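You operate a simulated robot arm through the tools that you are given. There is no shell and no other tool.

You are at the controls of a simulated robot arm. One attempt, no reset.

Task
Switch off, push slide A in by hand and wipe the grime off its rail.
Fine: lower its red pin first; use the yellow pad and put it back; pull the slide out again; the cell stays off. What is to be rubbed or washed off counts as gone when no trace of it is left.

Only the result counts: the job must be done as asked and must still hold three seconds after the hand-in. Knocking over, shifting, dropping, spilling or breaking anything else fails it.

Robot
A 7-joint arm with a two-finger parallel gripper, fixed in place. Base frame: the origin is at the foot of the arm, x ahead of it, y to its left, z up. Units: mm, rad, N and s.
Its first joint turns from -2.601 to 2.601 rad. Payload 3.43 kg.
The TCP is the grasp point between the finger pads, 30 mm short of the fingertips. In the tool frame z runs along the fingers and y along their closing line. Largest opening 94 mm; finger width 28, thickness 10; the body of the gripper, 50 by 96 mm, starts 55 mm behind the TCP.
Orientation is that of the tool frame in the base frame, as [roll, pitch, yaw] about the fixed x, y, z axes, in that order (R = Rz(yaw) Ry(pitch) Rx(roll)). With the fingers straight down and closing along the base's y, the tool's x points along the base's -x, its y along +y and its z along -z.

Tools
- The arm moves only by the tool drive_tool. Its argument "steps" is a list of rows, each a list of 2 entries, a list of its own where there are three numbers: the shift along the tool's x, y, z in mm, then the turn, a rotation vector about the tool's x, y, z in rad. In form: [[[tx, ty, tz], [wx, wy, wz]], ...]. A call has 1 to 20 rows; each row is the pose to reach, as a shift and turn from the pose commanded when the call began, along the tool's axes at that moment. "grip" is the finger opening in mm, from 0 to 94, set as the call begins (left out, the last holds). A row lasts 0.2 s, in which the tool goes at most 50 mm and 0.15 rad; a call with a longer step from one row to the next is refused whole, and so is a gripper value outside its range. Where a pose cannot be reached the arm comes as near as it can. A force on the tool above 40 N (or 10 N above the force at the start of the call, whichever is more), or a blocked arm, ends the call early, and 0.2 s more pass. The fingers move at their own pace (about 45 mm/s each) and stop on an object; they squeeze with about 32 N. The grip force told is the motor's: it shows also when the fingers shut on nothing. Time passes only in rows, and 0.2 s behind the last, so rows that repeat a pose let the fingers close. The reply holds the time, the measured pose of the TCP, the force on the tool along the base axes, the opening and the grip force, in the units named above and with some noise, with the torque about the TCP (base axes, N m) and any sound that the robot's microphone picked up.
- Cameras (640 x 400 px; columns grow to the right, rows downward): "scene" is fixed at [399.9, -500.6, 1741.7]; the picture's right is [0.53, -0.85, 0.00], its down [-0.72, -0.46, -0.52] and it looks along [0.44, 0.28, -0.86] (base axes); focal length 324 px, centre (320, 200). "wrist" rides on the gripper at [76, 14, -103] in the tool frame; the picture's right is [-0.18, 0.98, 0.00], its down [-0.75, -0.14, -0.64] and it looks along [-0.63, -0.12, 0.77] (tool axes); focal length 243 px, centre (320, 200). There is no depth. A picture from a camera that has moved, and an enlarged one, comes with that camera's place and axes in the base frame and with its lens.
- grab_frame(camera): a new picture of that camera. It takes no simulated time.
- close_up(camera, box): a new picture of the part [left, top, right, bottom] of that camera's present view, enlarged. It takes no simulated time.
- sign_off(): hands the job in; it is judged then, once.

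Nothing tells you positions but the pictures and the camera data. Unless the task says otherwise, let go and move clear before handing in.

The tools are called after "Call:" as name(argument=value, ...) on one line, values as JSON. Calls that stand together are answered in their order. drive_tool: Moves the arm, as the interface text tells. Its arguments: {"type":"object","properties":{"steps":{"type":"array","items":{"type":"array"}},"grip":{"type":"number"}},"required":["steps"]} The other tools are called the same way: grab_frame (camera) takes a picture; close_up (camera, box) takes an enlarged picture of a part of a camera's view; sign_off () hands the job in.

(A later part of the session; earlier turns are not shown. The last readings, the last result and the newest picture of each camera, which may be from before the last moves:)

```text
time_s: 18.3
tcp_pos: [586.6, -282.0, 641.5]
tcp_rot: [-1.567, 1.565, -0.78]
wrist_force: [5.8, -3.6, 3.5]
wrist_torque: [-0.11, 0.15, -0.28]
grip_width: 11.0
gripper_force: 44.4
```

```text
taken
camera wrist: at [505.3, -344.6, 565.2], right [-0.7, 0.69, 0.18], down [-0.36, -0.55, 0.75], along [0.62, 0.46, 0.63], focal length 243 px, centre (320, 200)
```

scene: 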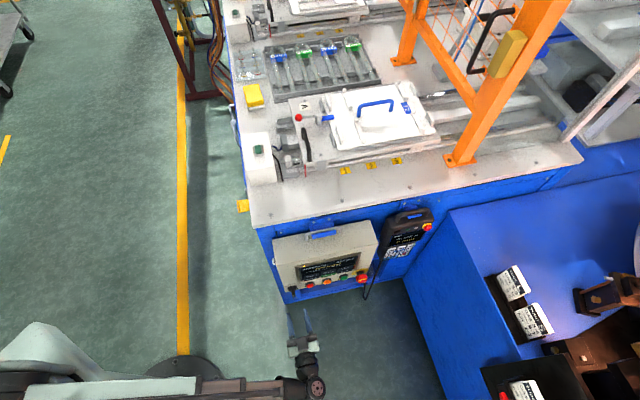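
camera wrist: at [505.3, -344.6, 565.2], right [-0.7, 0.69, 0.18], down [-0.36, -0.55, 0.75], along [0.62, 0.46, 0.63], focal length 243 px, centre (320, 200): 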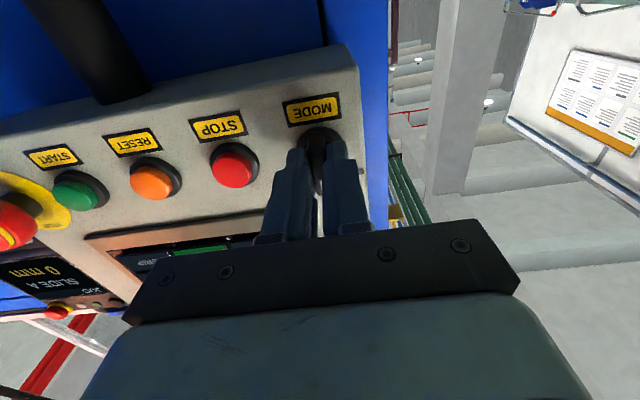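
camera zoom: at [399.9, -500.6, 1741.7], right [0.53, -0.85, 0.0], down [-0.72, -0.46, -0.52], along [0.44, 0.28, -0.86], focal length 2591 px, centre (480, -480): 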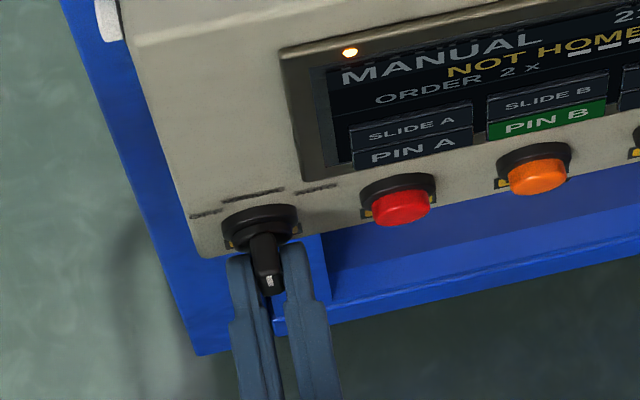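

The bar is gripped (11 mm). I'll turn it counter-clockwise by 45°.

Call:
drive_tool(steps=[[[0, 0, 0], [0, 0, -0.1]], [[0, 0, 0], [0, 0, -0.2]], [[0, 0, 0], [0, 0, -0.3]], [[0, 0, 0], [0, 0, -0.4]], [[0, 0, 0], [0, 0, -0.5]], [[0, 0, 0], [0, 0, -0.6]], [[0, 0, 0], [0, 0, -0.7]], [[0, 0, 0], [0, 0, -0.8]], [[0, 0, 0], [0, 0, -0.8]]])

Call:
close_up(camera="scene", box=[270, 240, 390, 310])

Call:
grab_frame(camera="wrist")

```text
time_s: 20.3
tcp_pos: [587.7, -282.3, 641.5]
tcp_rot: [-1.572, 0.765, -0.789]
wrist_force: [9.7, -37.0, 3.1]
wrist_torque: [0.76, 0.1, -0.08]
grip_width: 11.0
gripper_force: 43.9
```

```text
5.33 times, centred on (330, 275) of scene
camera zoom: at [399.9, -500.6, 1741.7], right [0.53, -0.85, 0.0], down [-0.72, -0.46, -0.52], along [0.44, 0.28, -0.86], focal length 1728 px, centre (267, -200)
```

zoom: 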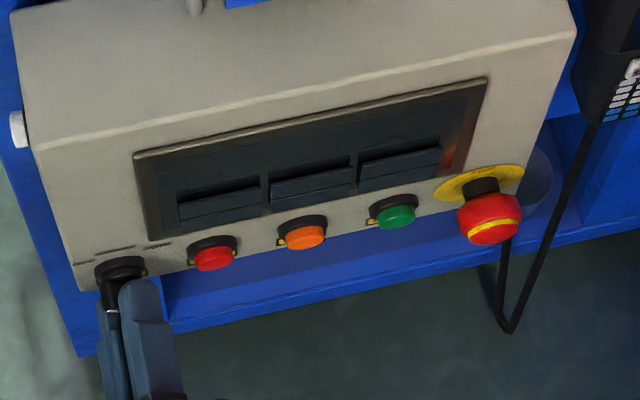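

```text
taken
camera wrist: at [547.2, -386.6, 578.8], right [-0.57, 0.58, -0.58], down [-0.77, -0.14, 0.62], along [0.28, 0.81, 0.52], focal length 243 px, centre (320, 200)
```

wrist: 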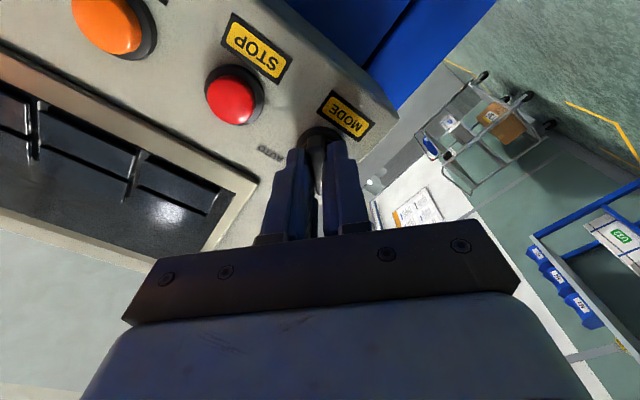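

The screen is dark: the cell is off. I'll open the fingers and back straight away.

Call:
drive_tool(steps=[[[0, 0, 0], [0, 0, 0]], [[0, 0, 0], [0, 0, 0]], [[0, 0, -3], [0, 0, 0]]], grip=40)

Call:
drive_tool(steps=[[[0, 0, -20], [0, 0, 0]], [[0, 0, -50], [0, 0, 0]], [[0, 0, -90], [0, 0, 0]], [[0, 0, -130], [0, 0, 0]]])

Call:
grab_frame(camera="wrist")

Call:
grab_frame(camera="scene")

Call:
close_up(camera="scene", box=[270, 240, 390, 310])

Call:
close_up(camera="scene", box=[230, 70, 470, 220])

```text
time_s: 21.1
tcp_pos: [584.8, -282.7, 642.7]
tcp_rot: [-1.572, 0.766, -0.783]
wrist_force: [-0.3, 0.6, -0.8]
wrist_torque: [0.05, 0.03, -0.01]
grip_width: 39.9
gripper_force: 0.1
```

```text
time_s: 22.1
tcp_pos: [493.3, -375.5, 643.5]
tcp_rot: [-1.571, 0.765, -0.78]
wrist_force: [-1.0, -1.1, -0.5]
wrist_torque: [0.0, -0.02, 0.01]
grip_width: 39.8
gripper_force: 0.2
```

```text
taken
camera wrist: at [452.9, -480.4, 580.8], right [-0.58, 0.57, -0.58], down [-0.77, -0.14, 0.62], along [0.28, 0.81, 0.52], focal length 243 px, centre (320, 200)
```

wrist: 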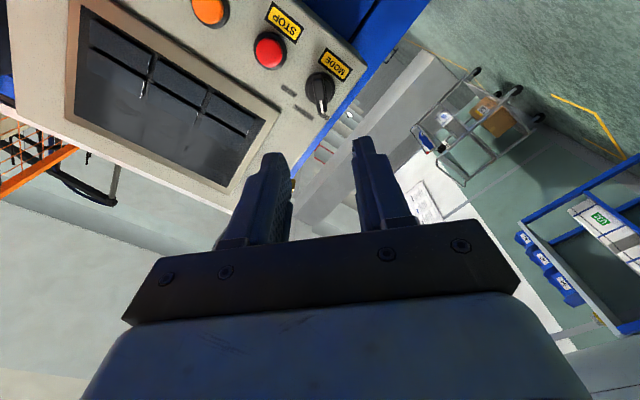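

```text
taken
```

scene: 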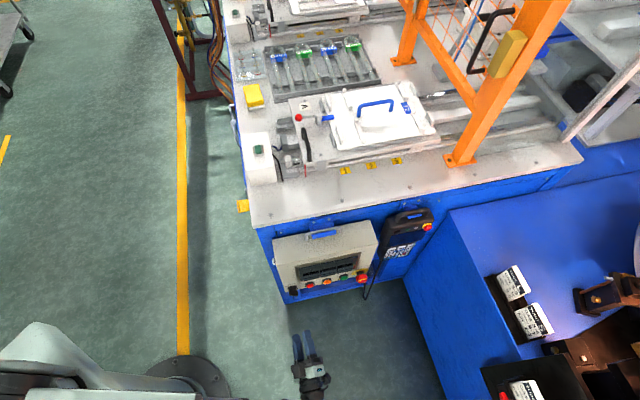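

```text
5.33 times, centred on (330, 275) of scene
camera zoom: at [399.9, -500.6, 1741.7], right [0.53, -0.85, 0.0], down [-0.72, -0.46, -0.52], along [0.44, 0.28, -0.86], focal length 1728 px, centre (267, -200)
```

zoom: 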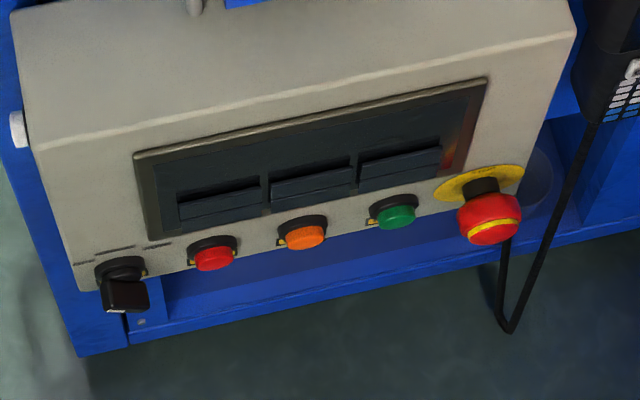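

```text
2.67 times, centred on (350, 145) of scene
camera zoom: at [399.9, -500.6, 1741.7], right [0.53, -0.85, 0.0], down [-0.72, -0.46, -0.52], along [0.44, 0.28, -0.86], focal length 864 px, centre (240, 347)
```

zoom: 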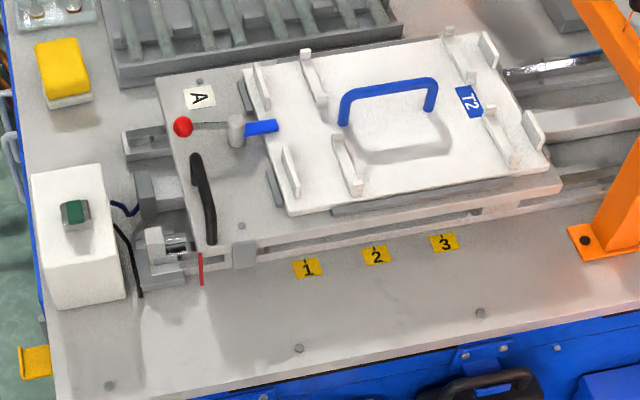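

The display is dark and slide, pin and surroundings are undisturbed. Next I'll rise, unroll the tool and bring it back to pointing down on the way to the slide's handle.

Call:
drive_tool(steps=[[[-17, -18, -10], [0, 0, 0.13]], [[-35, -36, -20], [0, 0, 0.26]], [[-52, -54, -30], [0, 0, 0.4]], [[-70, -72, -40], [0, 0, 0.53]], [[-87, -90, -40], [0, 0, 0.67]], [[-104, -108, -40], [0, 0, 0.8]], [[-104, -108, -40], [0, 0, 0.8]]])

Call:
drive_tool(steps=[[[-30, 0, 0], [0, 0.13, 0]], [[-60, 0, 0], [0, 0.26, 0]], [[-90, 0, 0], [0, 0.39, 0]], [[-120, 0, 0], [0, 0.52, 0]], [[-150, 0, 0], [0, 0.65, 0]], [[-180, 0, 0], [0, 0.78, 0]], [[-210, 0, 0], [0, 0.91, 0]], [[-230, 0, 0], [0, 1.04, 0]], [[-230, 0, 0], [0, 1.17, 0]], [[-230, 0, 0], [0, 1.17, 0]]])

```text
time_s: 23.7
tcp_pos: [463.8, -405.1, 790.9]
tcp_rot: [-1.565, 1.568, -0.777]
wrist_force: [-0.7, 0.1, 1.0]
wrist_torque: [-0.04, -0.03, 0.0]
grip_width: 39.8
gripper_force: 0.1
```

```text
time_s: 25.9
tcp_pos: [463.6, -402.9, 1022.6]
tcp_rot: [-3.138, 0.4, -2.35]
wrist_force: [-1.1, 0.7, -0.2]
wrist_torque: [0.0, -0.03, -0.01]
grip_width: 40.1
gripper_force: 0.0
```

Now over to the slide: I'll swing to a viewpoint above the outer table corner with the tool facing outward.

Call:
drive_tool(steps=[[[-44, -5, -1], [0.037, 0, 0.087]], [[-88, -10, -1], [0.073, 0, 0.173]], [[-132, -14, -2], [0.11, 0, 0.26]], [[-176, -19, -3], [0.146, 0, 0.346]], [[-220, -24, -3], [0.183, 0, 0.433]], [[-264, -29, -4], [0.22, 0, 0.52]], [[-307, -33, -5], [0.256, 0, 0.606]], [[-351, -38, -5], [0.293, 0, 0.693]], [[-395, -43, -6], [0.33, 0, 0.78]], [[-439, -47, -6], [0.366, 0, 0.866]], [[-439, -47, -6], [0.366, 0, 0.866]]])

Call:
grab_frame(camera="wrist")

Call:
grab_frame(camera="scene")

```text
time_s: 28.3
tcp_pos: [779.3, -150.3, 1200.1]
tcp_rot: [-3.137, 0.406, 2.99]
wrist_force: [0.8, 0.2, -0.5]
wrist_torque: [0.0, 0.01, 0.02]
grip_width: 40.0
gripper_force: 0.1
```

```text
taken
camera wrist: at [673.4, -118.3, 1264.7], right [0.32, 0.95, 0.07], down [0.41, -0.2, 0.89], along [0.85, -0.25, -0.46], focal length 243 px, centre (320, 200)
```

wrist: 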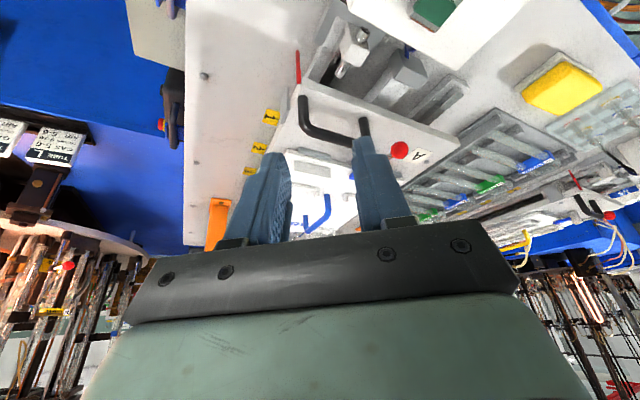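

```text
taken
```

scene: 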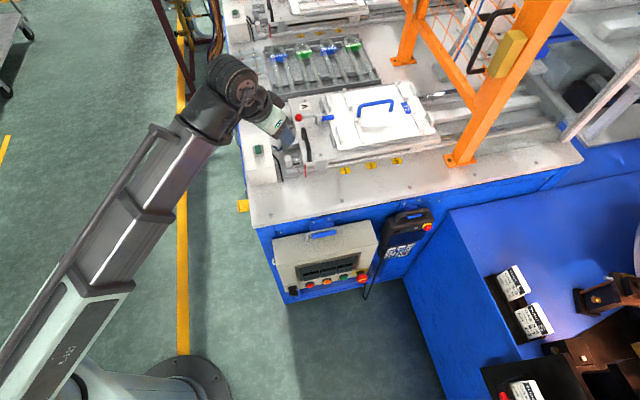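

Call:
close_up(camera="wrist", box=[250, 30, 450, 155])

Call:
close_up(camera="wrist", box=[180, 100, 340, 250])

Call:
close_up(camera="wrist", box=[400, 30, 640, 180])

```text
3.20 times, centred on (350, 92) of wrist
camera zoom: at [673.4, -118.3, 1264.7], right [0.32, 0.95, 0.07], down [0.41, -0.2, 0.89], along [0.85, -0.25, -0.46], focal length 776 px, centre (224, 544)
```

zoom: 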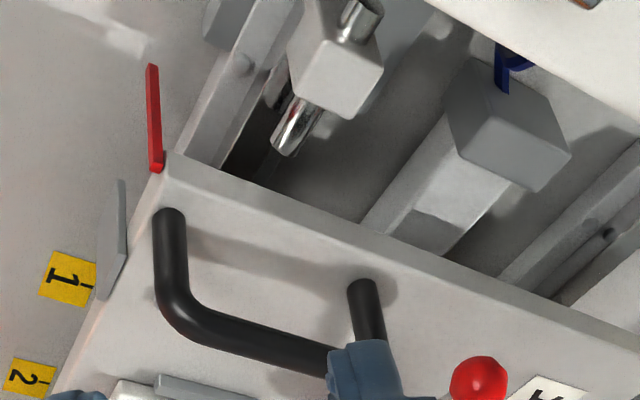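

```text
2.67 times, centred on (260, 175) of wrist
camera zoom: at [673.4, -118.3, 1264.7], right [0.32, 0.95, 0.07], down [0.41, -0.2, 0.89], along [0.85, -0.25, -0.46], focal length 647 px, centre (480, 267)
```

zoom: 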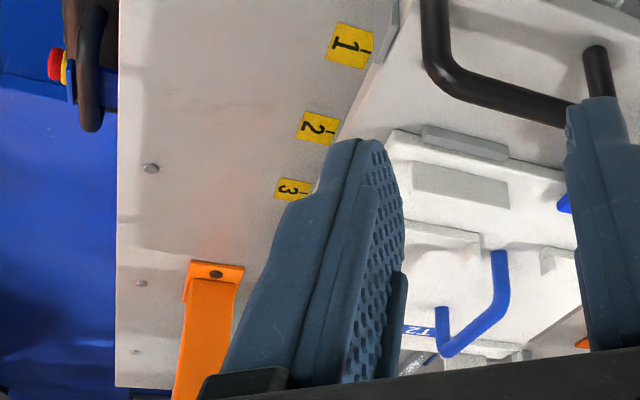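

```text
2.67 times, centred on (520, 105) of wrist
camera zoom: at [673.4, -118.3, 1264.7], right [0.32, 0.95, 0.07], down [0.41, -0.2, 0.89], along [0.85, -0.25, -0.46], focal length 647 px, centre (-213, 453)
```

zoom: 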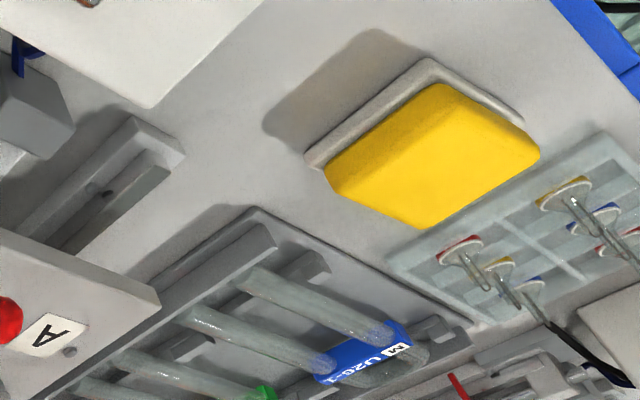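

Triangulation puts the slide's black handle bar along e2 at e1≈732, e2 474–559, z≈1081, and the slide top at z≈1037. The bar is horizontal, so I can grip it with the tool tilted toward the push direction, which keeps the reach. Moving to the pre-grasp.

Call:
drive_tool(steps=[[[-4, 5, 4], [0.05, 0.004, -0.112]], [[-7, 10, 12], [0.099, 0.008, -0.223]], [[-11, 15, 20], [0.149, 0.011, -0.335]], [[-15, 19, 30], [0.198, 0.015, -0.446]], [[-19, 24, 39], [0.248, 0.019, -0.558]], [[-22, 29, 48], [0.298, 0.023, -0.669]], [[-26, 34, 58], [0.347, 0.027, -0.781]], [[-30, 39, 68], [0.397, 0.03, -0.893]], [[-33.3, 43.7, 77.2], [0.4465, 0.0342, -1.004]], [[-33.3, 43.7, 77.2], [0.4465, 0.0342, -1.004]]], grip=50)

Call:
grab_frame(camera="wrist")

Call:
grab_frame(camera="scene")

```text
time_s: 30.5
tcp_pos: [848.2, -117.1, 1139.7]
tcp_rot: [-2.443, 0.0, -2.351]
wrist_force: [0.6, -0.3, 0.3]
wrist_torque: [-0.01, -0.01, -0.02]
grip_width: 49.8
gripper_force: 0.1
```

```text
taken
camera wrist: at [739.2, -116.5, 1210.0], right [-0.4, 0.66, -0.63], down [0.32, 0.75, 0.58], along [0.86, 0.04, -0.51], focal length 243 px, centre (320, 200)
```

wrist: 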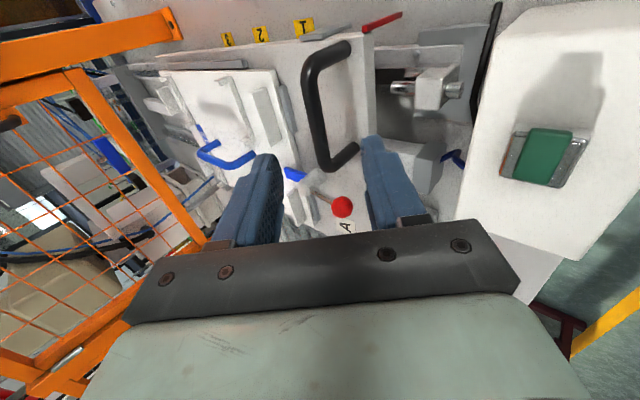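

```text
taken
```

scene: 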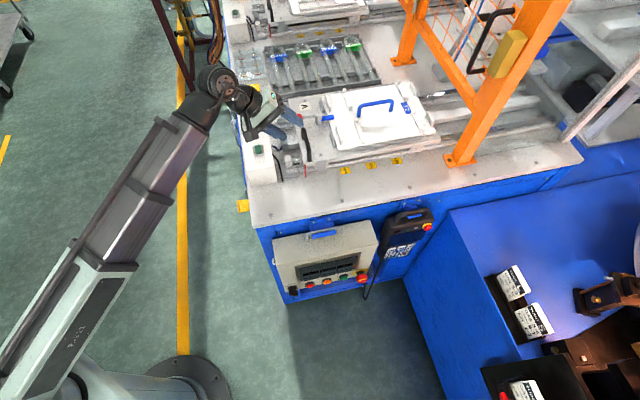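

The bar lies right on the tool's forward line. Since the lower finger would come close to the slide, I'll narrow the opening to 28 and stop slightly short of full depth.

Call:
drive_tool(steps=[[[0, 0, 5], [0, 0, 0]], [[0, 0, 25], [0, 0, 0]], [[0, 0, 45], [0, 0, 0]], [[0, 0, 58], [0, 0, 0]], [[0, 0, 58], [0, 0, 0]]], grip=28)

Call:
grab_frame(camera="wrist")

Call:
close_up(camera="scene", box=[230, 80, 350, 180])

```text
time_s: 31.7
tcp_pos: [873.6, -142.8, 1095.5]
tcp_rot: [-2.444, -0.001, -2.354]
wrist_force: [-0.8, -0.5, 1.2]
wrist_torque: [0.0, 0.04, -0.01]
grip_width: 27.8
gripper_force: 0.0
```

```text
taken
camera wrist: at [765.4, -141.9, 1166.2], right [-0.4, 0.66, -0.63], down [0.32, 0.75, 0.58], along [0.86, 0.04, -0.51], focal length 243 px, centre (320, 200)
```

wrist: 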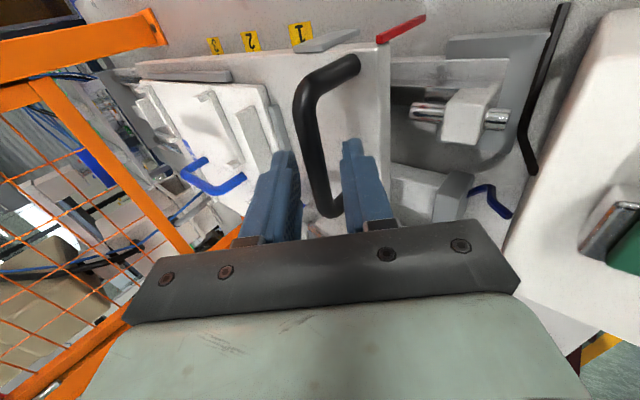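

```text
4.00 times, centred on (290, 130) of scene
camera zoom: at [399.9, -500.6, 1741.7], right [0.53, -0.85, 0.0], down [-0.72, -0.46, -0.52], along [0.44, 0.28, -0.86], focal length 1296 px, centre (440, 480)
```

zoom: 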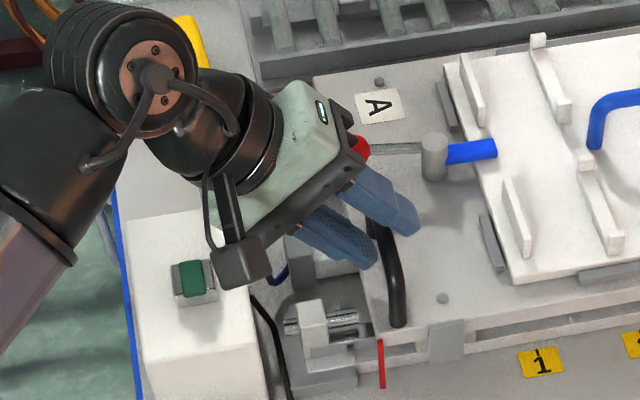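

The bar runs between the fingers. I'll advance 10 mm more and close on it.

Call:
drive_tool(steps=[[[0, 0, 5], [0, 0, 0]], [[0, 0, 10], [0, 0, 0]], [[0, 0, 10], [0, 0, 0]]])

Call:
drive_tool(steps=[[[0, 0, 0], [0, 0, 0]], [[0, 0, 0], [0, 0, 0]], [[0, 0, 0], [0, 0, 0]]], grip=0)

Call:
close_up(camera="scene", box=[230, 80, 350, 180])

Call:
grab_frame(camera="wrist")

```text
time_s: 32.5
tcp_pos: [878.5, -147.0, 1087.6]
tcp_rot: [-2.444, 0.0, -2.354]
wrist_force: [-0.2, 0.5, -0.3]
wrist_torque: [0.01, 0.02, 0.0]
grip_width: 28.0
gripper_force: 0.0
```

```text
time_s: 33.3
tcp_pos: [877.8, -147.4, 1088.8]
tcp_rot: [-2.441, -0.001, -2.355]
wrist_force: [6.2, -3.9, 12.9]
wrist_torque: [-0.57, 0.5, 0.49]
grip_width: 12.1
gripper_force: 45.0
```

```text
4.00 times, centred on (290, 130) of scene
camera zoom: at [399.9, -500.6, 1741.7], right [0.53, -0.85, 0.0], down [-0.72, -0.46, -0.52], along [0.44, 0.28, -0.86], focal length 1296 px, centre (440, 480)
```

zoom: 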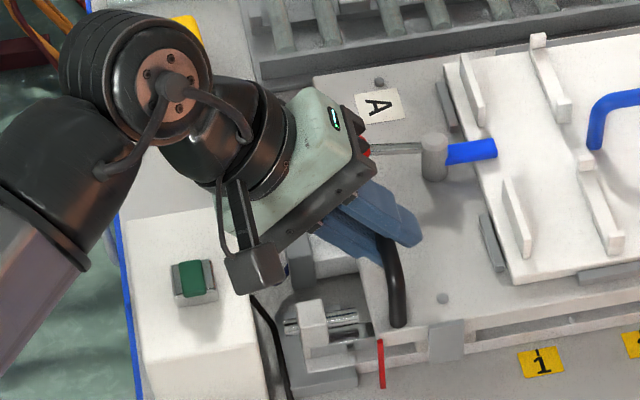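

```text
taken
camera wrist: at [770.7, -146.7, 1159.2], right [-0.4, 0.66, -0.63], down [0.31, 0.75, 0.58], along [0.86, 0.04, -0.51], focal length 243 px, centre (320, 200)
```

wrist: 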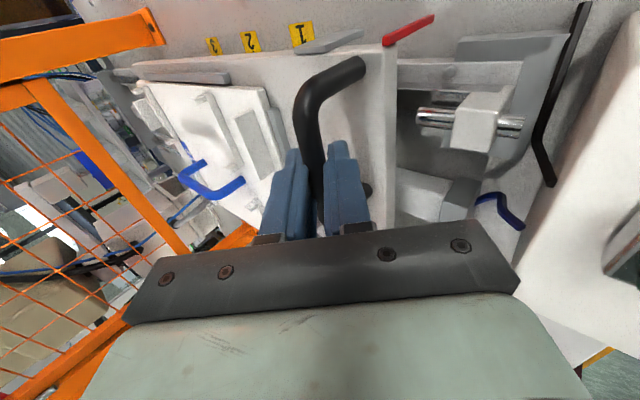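

The bar is held firmly. I'll push the slide inward gently by about 60 mm and check the force.

Call:
drive_tool(steps=[[[0, -4.6, 3.9], [0, 0, 0]], [[0, -13.8, 11.6], [0, 0, 0]], [[0, -23, 19.3], [0, 0, 0]], [[0, -34.5, 28.9], [0, 0, 0]], [[0, -45.9, 38.6], [0, 0, 0]]])

Call:
grab_frame(camera="scene")

Call:
grab_frame(camera="wrist")

```text
time_s: 34.5
tcp_pos: [919.6, -189.9, 1089.4]
tcp_rot: [-2.441, 0.0, -2.354]
wrist_force: [2.7, 0.9, 18.9]
wrist_torque: [-0.85, 0.71, 0.39]
grip_width: 11.8
gripper_force: 45.3
```

```text
taken
```

scene: 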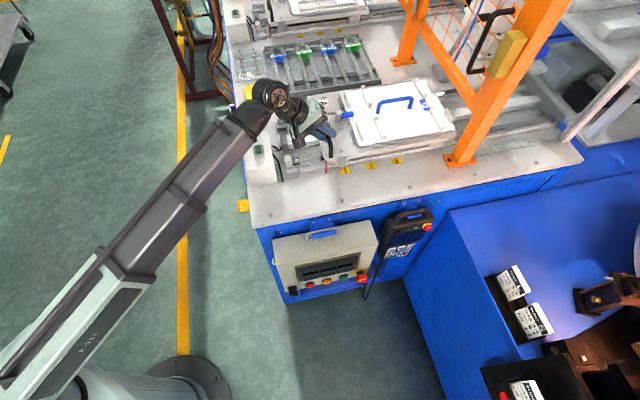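

```text
taken
camera wrist: at [812.7, -188.7, 1159.2], right [-0.4, 0.66, -0.63], down [0.32, 0.75, 0.58], along [0.86, 0.03, -0.51], focal length 243 px, centre (320, 200)
```

wrist: 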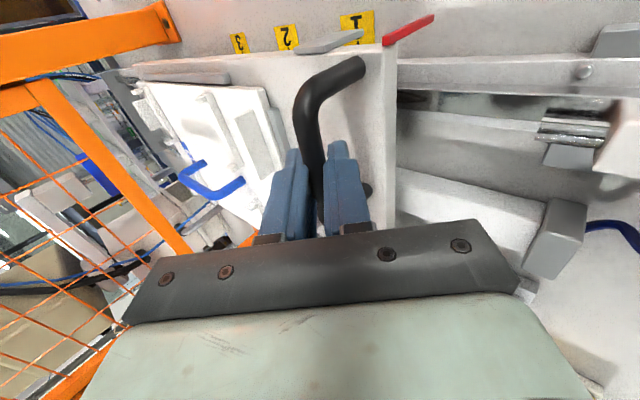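

The slide moves freely. The exposed rail is starting to show dark patches, so I'll look closer.

Call:
close_up(camera="wrist", box=[380, 40, 640, 200])

Call:
close_up(camera="scene", box=[270, 130, 370, 190])

```text
2.46 times, centred on (510, 120) of wrist
camera zoom: at [812.7, -188.7, 1159.2], right [-0.4, 0.66, -0.63], down [0.32, 0.75, 0.58], along [0.86, 0.03, -0.51], focal length 597 px, centre (-148, 397)
```

zoom: 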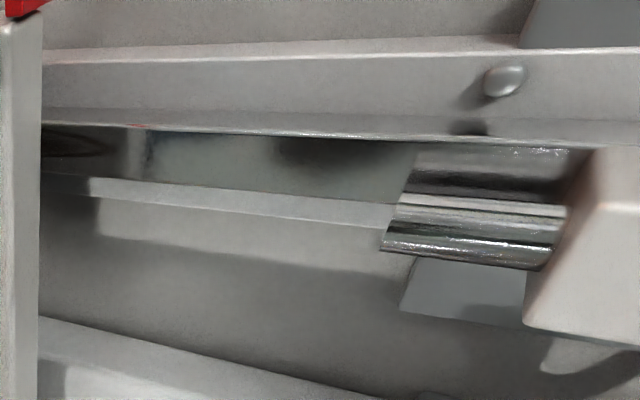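

```text
6.40 times, centred on (320, 160) of scene
camera zoom: at [399.9, -500.6, 1741.7], right [0.53, -0.85, 0.0], down [-0.72, -0.46, -0.52], along [0.44, 0.28, -0.86], focal length 2073 px, centre (320, 456)
```

zoom: 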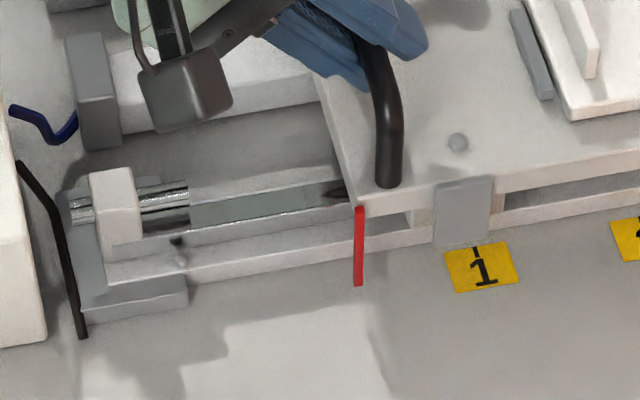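

A dark smear appears on the polished front rail just at the slide's edge. I'll push further in to uncover it all.

Call:
drive_tool(steps=[[[0, -11.5, 9.6], [0, 0, 0]], [[0, -23, 19.3], [0, 0, 0]], [[0, -34.5, 28.9], [0, 0, 0]], [[0, -46, 38.6], [0, 0, 0]], [[0, -57.5, 48.2], [0, 0, 0]], [[0, -69, 57.9], [0, 0, 0]], [[0, -80.4, 67.5], [0, 0, 0]], [[0, -80.4, 67.5], [0, 0, 0]]])

Call:
grab_frame(camera="wrist")

Call:
close_up(camera="scene", box=[270, 90, 430, 190])

```text
time_s: 36.3
tcp_pos: [995.2, -263.4, 1088.2]
tcp_rot: [-2.441, -0.001, -2.355]
wrist_force: [2.0, -2.0, 34.4]
wrist_torque: [-1.03, 0.69, 0.18]
grip_width: 11.9
gripper_force: 45.5
```

```text
taken
camera wrist: at [886.5, -262.5, 1159.1], right [-0.4, 0.66, -0.63], down [0.31, 0.75, 0.58], along [0.86, 0.03, -0.51], focal length 243 px, centre (320, 200)
```

wrist: 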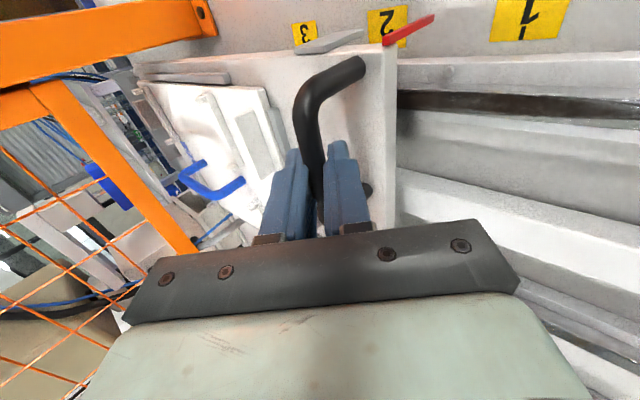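

```text
4.00 times, centred on (350, 140) of scene
camera zoom: at [399.9, -500.6, 1741.7], right [0.53, -0.85, 0.0], down [-0.72, -0.46, -0.52], along [0.44, 0.28, -0.86], focal length 1296 px, centre (200, 440)
```

zoom: 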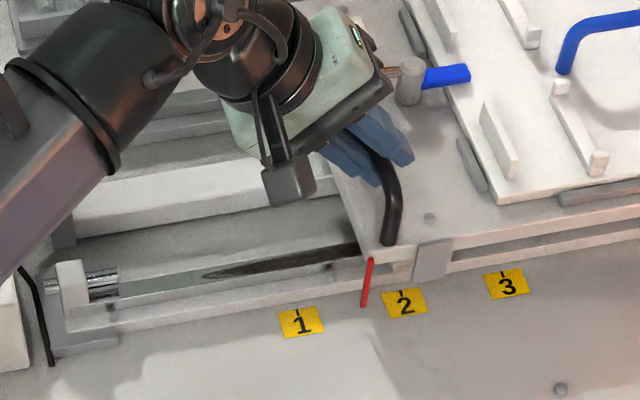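

The grime continues under the slide. There is some vertical load, so I'll lift the command slightly to relieve it and keep pushing.

Call:
drive_tool(steps=[[[0, -1.3, -1.5], [0, 0, 0]], [[0, -1.9, -2.3], [0, 0, 0]]])

```text
time_s: 36.9
tcp_pos: [995.0, -263.9, 1089.0]
tcp_rot: [-2.447, 0.001, -2.355]
wrist_force: [1.2, -0.3, 8.7]
wrist_torque: [-0.51, 0.37, 0.73]
grip_width: 11.8
gripper_force: 45.6
```

Call:
drive_tool(steps=[[[0, -9.6, 8], [0, 0, 0]], [[0, -19.2, 16], [0, 0, 0]], [[0, -28.7, 24.1], [0, 0, 0]], [[0, -38.3, 32.2], [0, 0, 0]], [[0, -47.9, 40.2], [0, 0, 0]], [[0, -47.9, 40.2], [0, 0, 0]]])

Call:
grab_frame(camera="wrist")

Call:
close_up(camera="scene", box=[270, 90, 430, 190])

```text
time_s: 38.3
tcp_pos: [1041.1, -308.5, 1088.5]
tcp_rot: [-2.448, -0.003, -2.356]
wrist_force: [0.0, -2.9, -24.7]
wrist_torque: [-0.23, 0.39, 1.04]
grip_width: 12.1
gripper_force: 45.4
```

```text
taken
camera wrist: at [932.5, -308.3, 1159.9], right [-0.4, 0.66, -0.63], down [0.32, 0.75, 0.58], along [0.86, 0.04, -0.51], focal length 243 px, centre (320, 200)
```

wrist: 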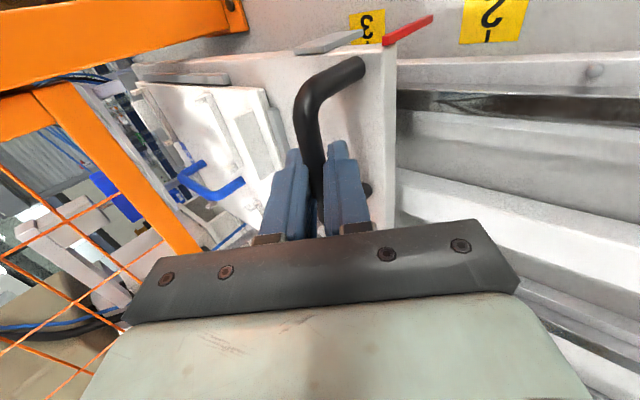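

```text
4.00 times, centred on (350, 140) of scene
camera zoom: at [399.9, -500.6, 1741.7], right [0.53, -0.85, 0.0], down [-0.72, -0.46, -0.52], along [0.44, 0.28, -0.86], focal length 1296 px, centre (200, 440)
```

zoom: 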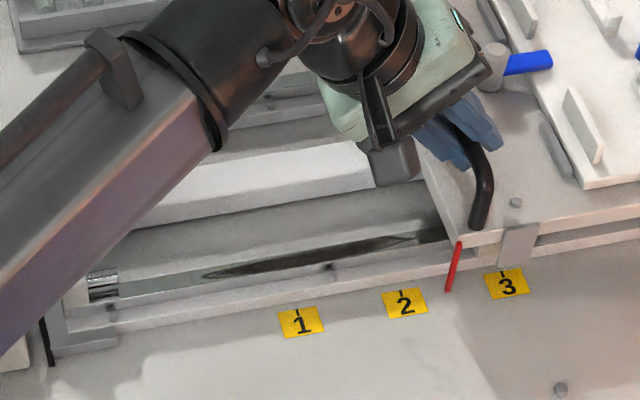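

The whole smear now seems uncovered, between marks 1 and just past 2. I'll check the inner end closely.

Call:
close_up(camera="wrist", box=[380, 60, 640, 220])

Call:
close_up(camera="scene", box=[310, 135, 390, 175])

```text
2.46 times, centred on (510, 140) of wrist
camera zoom: at [932.5, -308.3, 1159.9], right [-0.4, 0.66, -0.63], down [0.32, 0.75, 0.58], along [0.86, 0.04, -0.51], focal length 597 px, centre (-148, 348)
```

zoom: 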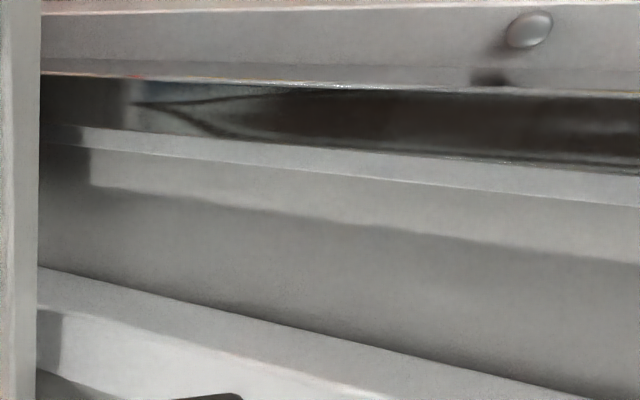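

```text
8.00 times, centred on (350, 155) of scene
camera zoom: at [399.9, -500.6, 1741.7], right [0.53, -0.85, 0.0], down [-0.72, -0.46, -0.52], along [0.44, 0.28, -0.86], focal length 2591 px, centre (80, 560)
```

zoom: 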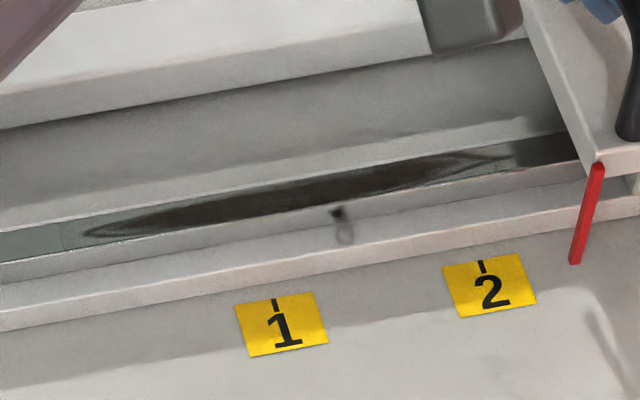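

I'll relieve the vertical load and push in about 50 mm more for wiping clearance.

Call:
drive_tool(steps=[[[0, 1.3, 1.5], [0, 0, 0]], [[0, -6.3, 8], [0, 0, 0]], [[0, -16, 16], [0, 0, 0]], [[0, -25.6, 24], [0, 0, 0]], [[0, -37, 33.7], [0, 0, 0]], [[0, -37, 33.7], [0, 0, 0]]])

Call:
grab_frame(camera="wrist")

Call:
grab_frame(camera="scene")

Call:
close_up(camera="scene", box=[310, 110, 420, 175])

```text
time_s: 39.7
tcp_pos: [1075.3, -344.0, 1088.5]
tcp_rot: [-2.441, 0.001, -2.355]
wrist_force: [-3.3, -5.9, -2.4]
wrist_torque: [-0.75, 0.72, 0.65]
grip_width: 11.9
gripper_force: 45.1
```

```text
taken
camera wrist: at [966.4, -342.4, 1159.5], right [-0.4, 0.66, -0.63], down [0.32, 0.75, 0.58], along [0.86, 0.03, -0.51], focal length 243 px, centre (320, 200)
```

wrist: 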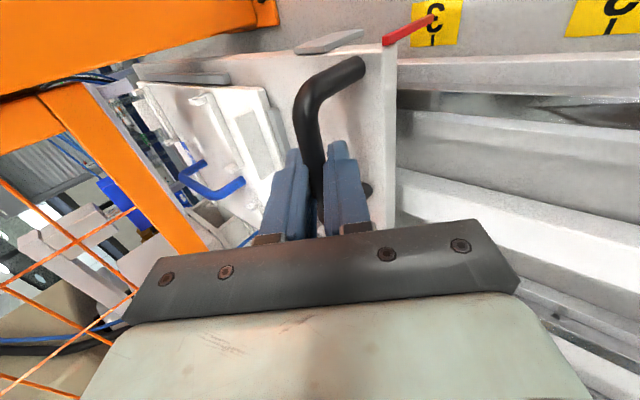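

```text
taken
```

scene: 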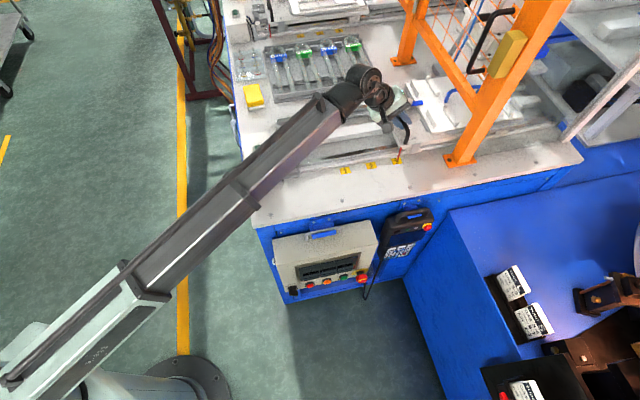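

```text
5.82 times, centred on (365, 142) of scene
camera zoom: at [399.9, -500.6, 1741.7], right [0.53, -0.85, 0.0], down [-0.72, -0.46, -0.52], along [0.44, 0.28, -0.86], focal length 1885 px, centre (58, 534)
```

zoom: 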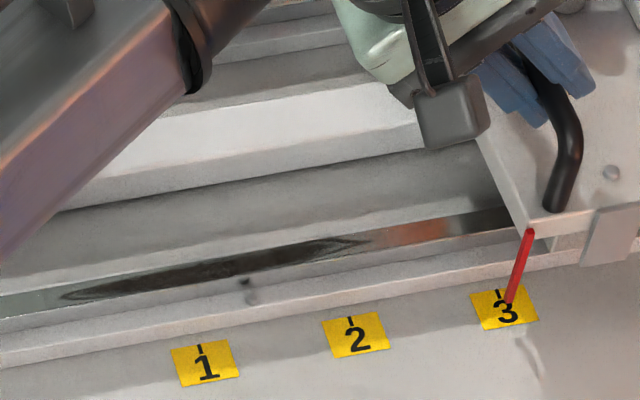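

The pointer is at mark 3 and the grime is entirely exposed. I'll release the handle and back out along the tool axis.

Call:
drive_tool(steps=[[[0, 0, 0], [0, 0, 0]], [[0, 0, 0], [0, 0, 0]]], grip=30)

Call:
drive_tool(steps=[[[0, 0, -10], [0, 0, 0]], [[0, 0, -30], [0, 0, 0]], [[0, 0, -60], [0, 0, 0]], [[0, 0, -90], [0, 0, 0]], [[0, 0, -120], [0, 0, 0]], [[0, 0, -120], [0, 0, 0]]])

Call:
grab_frame(camera="wrist")

Call:
grab_frame(camera="scene")

```text
time_s: 40.3
tcp_pos: [1075.0, -342.7, 1089.0]
tcp_rot: [-2.443, 0.001, -2.354]
wrist_force: [-0.2, -0.5, 0.2]
wrist_torque: [0.0, -0.03, 0.0]
grip_width: 30.1
gripper_force: 0.1
```

```text
time_s: 41.7
tcp_pos: [1017.3, -287.9, 1181.2]
tcp_rot: [-2.445, -0.001, -2.353]
wrist_force: [0.5, -0.2, -0.4]
wrist_torque: [0.04, 0.01, -0.02]
grip_width: 30.1
gripper_force: 0.0
```

```text
taken
camera wrist: at [909.9, -286.5, 1250.9], right [-0.4, 0.66, -0.63], down [0.32, 0.75, 0.58], along [0.86, 0.04, -0.51], focal length 243 px, centre (320, 200)
```

wrist: 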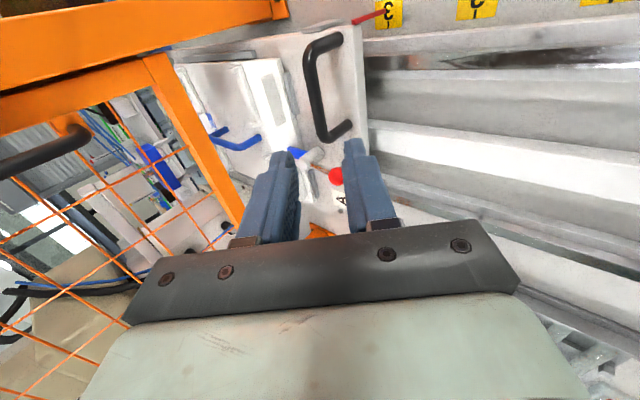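

```text
taken
```

scene: 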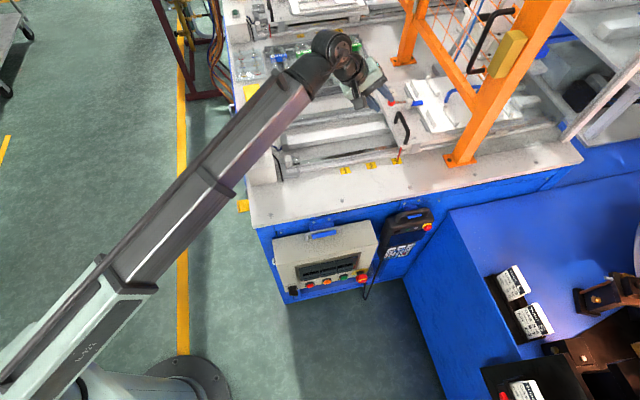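

The handle is released and the slide stays in. Next I'll swing over toward the yellow pad and look at it from above.

Call:
drive_tool(steps=[[[-16, 31, -26], [-0.057, -0.006, 0.07]], [[-32, 49, -67], [-0.115, -0.011, 0.14]], [[-47, 67, -109], [-0.172, -0.017, 0.21]], [[-63, 99, -135], [-0.23, -0.023, 0.28]], [[-79, 130, -161], [-0.287, -0.029, 0.35]], [[-95, 161, -187], [-0.345, -0.034, 0.42]], [[-111, 192, -213], [-0.402, -0.04, 0.49]], [[-126, 223, -239], [-0.46, -0.046, 0.56]], [[-142, 267, -249], [-0.517, -0.052, 0.63]], [[-158, 311, -260], [-0.575, -0.057, 0.701]], [[-158, 311, -260], [-0.575, -0.057, 0.701]]], grip=94)

Call:
grab_frame(camera="wrist")

Call:
grab_frame(camera="scene")

```text
time_s: 44.1
tcp_pos: [846.1, 110.5, 1180.4]
tcp_rot: [3.139, 0.298, -2.992]
wrist_force: [-0.6, 0.9, -1.0]
wrist_torque: [-0.01, 0.0, 0.02]
grip_width: 94.1
gripper_force: 0.1
```

```text
taken
camera wrist: at [743.1, 109.0, 1256.8], right [0.03, 1.0, 0.06], down [0.55, -0.06, 0.84], along [0.84, 0.01, -0.55], focal length 243 px, centre (320, 200)
```

wrist: 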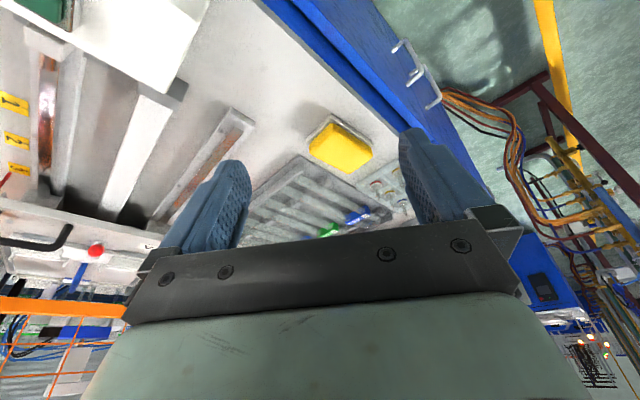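

```text
taken
```

scene: 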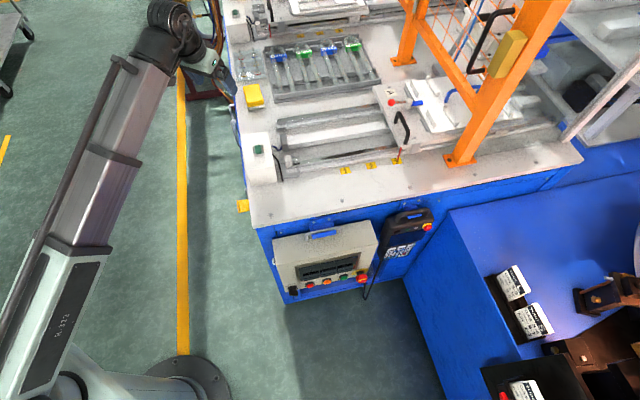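

Call:
close_up(camera="wrist", box=[0, 30, 130, 240])

Call:
close_up(camera="wrist", box=[130, 90, 270, 220])

Call:
close_up(camera="scene", box=[260, 80, 420, 180])

Call:
close_up(camera="wrist", box=[270, 100, 420, 200])

Call:
close_up(camera="scene", box=[235, 75, 285, 115])

```text
1.90 times, centred on (65, 135) of wrist
camera zoom: at [743.1, 109.0, 1256.8], right [0.03, 1.0, 0.06], down [0.55, -0.06, 0.84], along [0.84, 0.01, -0.55], focal length 462 px, centre (806, 324)
```

zoom: 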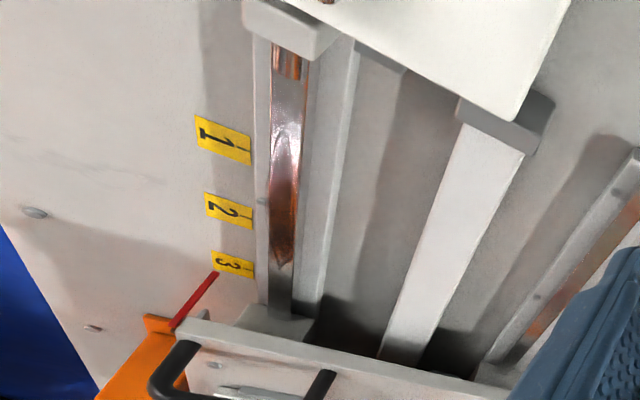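

```text
3.08 times, centred on (200, 155) of wrist
camera zoom: at [743.1, 109.0, 1256.8], right [0.03, 1.0, 0.06], down [0.55, -0.06, 0.84], along [0.84, 0.01, -0.55], focal length 746 px, centre (689, 338)
```

zoom: 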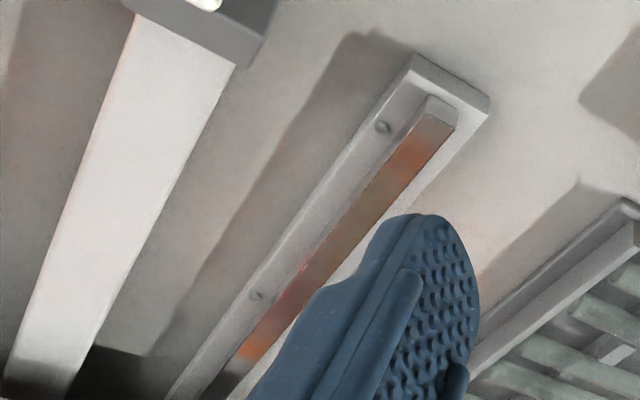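

```text
4.00 times, centred on (340, 130) of scene
camera zoom: at [399.9, -500.6, 1741.7], right [0.53, -0.85, 0.0], down [-0.72, -0.46, -0.52], along [0.44, 0.28, -0.86], focal length 1296 px, centre (240, 480)
```

zoom: 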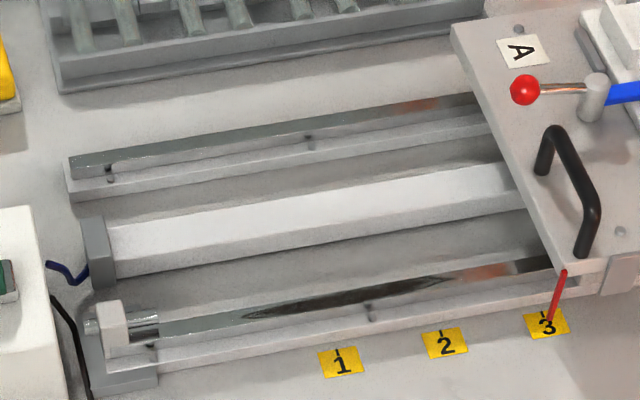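

```text
4.00 times, centred on (345, 150) of wrist
camera zoom: at [743.1, 109.0, 1256.8], right [0.03, 1.0, 0.06], down [0.55, -0.06, 0.84], along [0.84, 0.01, -0.55], focal length 970 px, centre (220, 400)
```

zoom: 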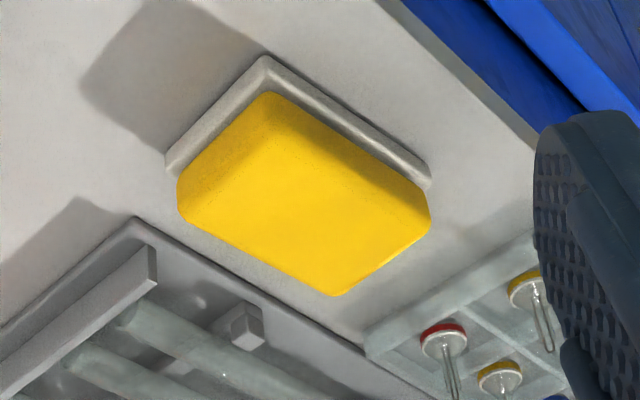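

```text
10.00 times, centred on (260, 95) of scene
camera zoom: at [399.9, -500.6, 1741.7], right [0.53, -0.85, 0.0], down [-0.72, -0.46, -0.52], along [0.44, 0.28, -0.86], focal length 3239 px, centre (920, 1250)
```

zoom: 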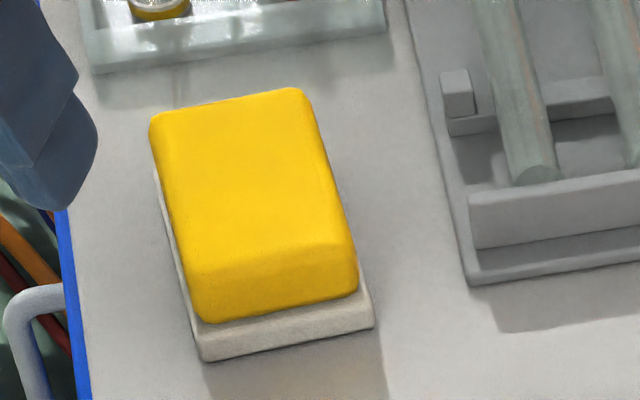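

The grime is only on the front rail: e1≈770–926, e2≈506, rail top z≈996.5. The pad is about 56×77 mm, its top centre near (1012,149,1003), in a shallow dish. I'll go above it with the fingers closing along its short side and the tool tilted outward.

Call:
drive_tool(steps=[[[-21, 1, 21], [-0.043, -0.04, -0.097]], [[-42, 2, 43], [-0.087, -0.081, -0.194]], [[-64, 3, 64], [-0.13, -0.121, -0.291]], [[-85, 4, 86], [-0.173, -0.162, -0.388]], [[-106, 5, 107], [-0.216, -0.202, -0.485]], [[-127.5, 5.9, 128.5], [-0.26, -0.243, -0.5815]], [[-127.5, 5.9, 128.5], [-0.26, -0.243, -0.5815]]], grip=84)

Call:
grab_frame(camera="wrist")

Call:
close_up(camera="scene", box=[200, 40, 320, 140])

```text
time_s: 45.7
tcp_pos: [1000.4, 139.2, 1093.9]
tcp_rot: [-3.141, 0.552, -2.352]
wrist_force: [-0.1, 0.0, 0.4]
wrist_torque: [0.01, 0.02, -0.01]
grip_width: 83.8
gripper_force: 0.0
```

```text
taken
camera wrist: at [907.5, 66.3, 1142.3], right [-0.59, 0.8, 0.09], down [0.31, 0.12, 0.94], along [0.75, 0.58, -0.32], focal length 243 px, centre (320, 200)
```

wrist: 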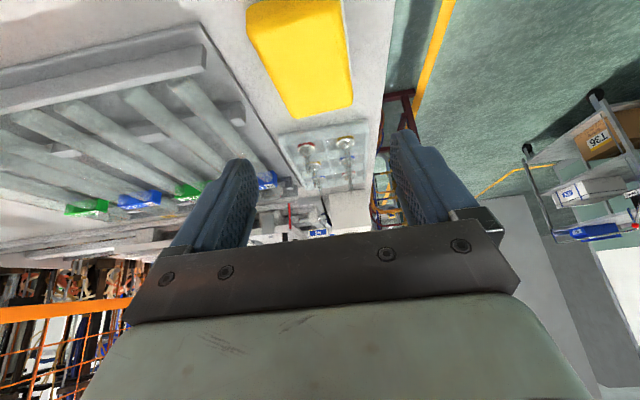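

```text
4.00 times, centred on (260, 90) of scene
camera zoom: at [399.9, -500.6, 1741.7], right [0.53, -0.85, 0.0], down [-0.72, -0.46, -0.52], along [0.44, 0.28, -0.86], focal length 1296 px, centre (560, 640)
```

zoom: 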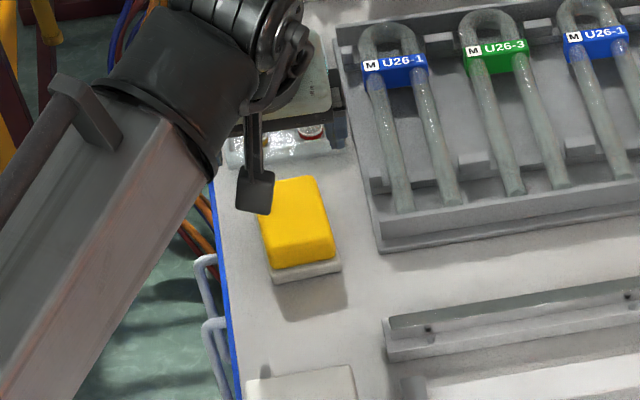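

The pad centre checks out at e1≈608, e2≈825, aligned with the hand. I'll descend straight down beside it.

Call:
drive_tool(steps=[[[8, 0, 14], [0, 0, 0]], [[16, 0, 29], [0, 0, 0]], [[24, 0, 43], [0, 0, 0]], [[31, 0, 56], [0, 0, 0]], [[36, 0, 65], [0, 0, 0]], [[36, 0, 65], [0, 0, 0]]], grip=80)

Call:
grab_frame(camera="wrist")

Call:
close_up(camera="scene", box=[220, 60, 300, 120])

```text
time_s: 47.1
tcp_pos: [1004.3, 140.6, 1021.6]
tcp_rot: [-3.139, 0.551, -2.353]
wrist_force: [-0.3, 1.2, -0.1]
wrist_torque: [0.0, 0.0, 0.0]
grip_width: 80.1
gripper_force: 0.0
```

```text
taken
camera wrist: at [909.9, 67.5, 1069.4], right [-0.59, 0.8, 0.09], down [0.31, 0.12, 0.94], along [0.75, 0.58, -0.32], focal length 243 px, centre (320, 200)
```

wrist: 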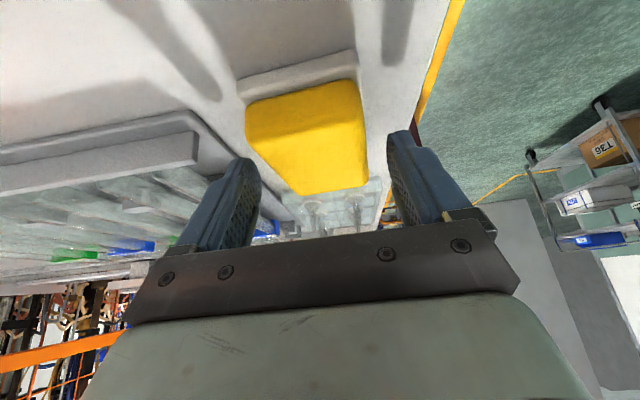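

```text
6.67 times, centred on (260, 90) of scene
camera zoom: at [399.9, -500.6, 1741.7], right [0.53, -0.85, 0.0], down [-0.72, -0.46, -0.52], along [0.44, 0.28, -0.86], focal length 2160 px, centre (720, 933)
```

zoom: 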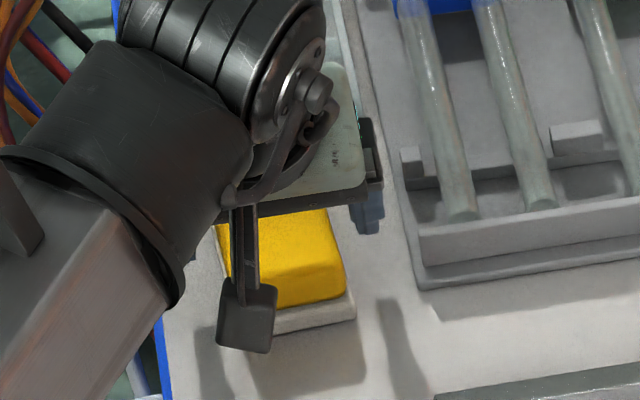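

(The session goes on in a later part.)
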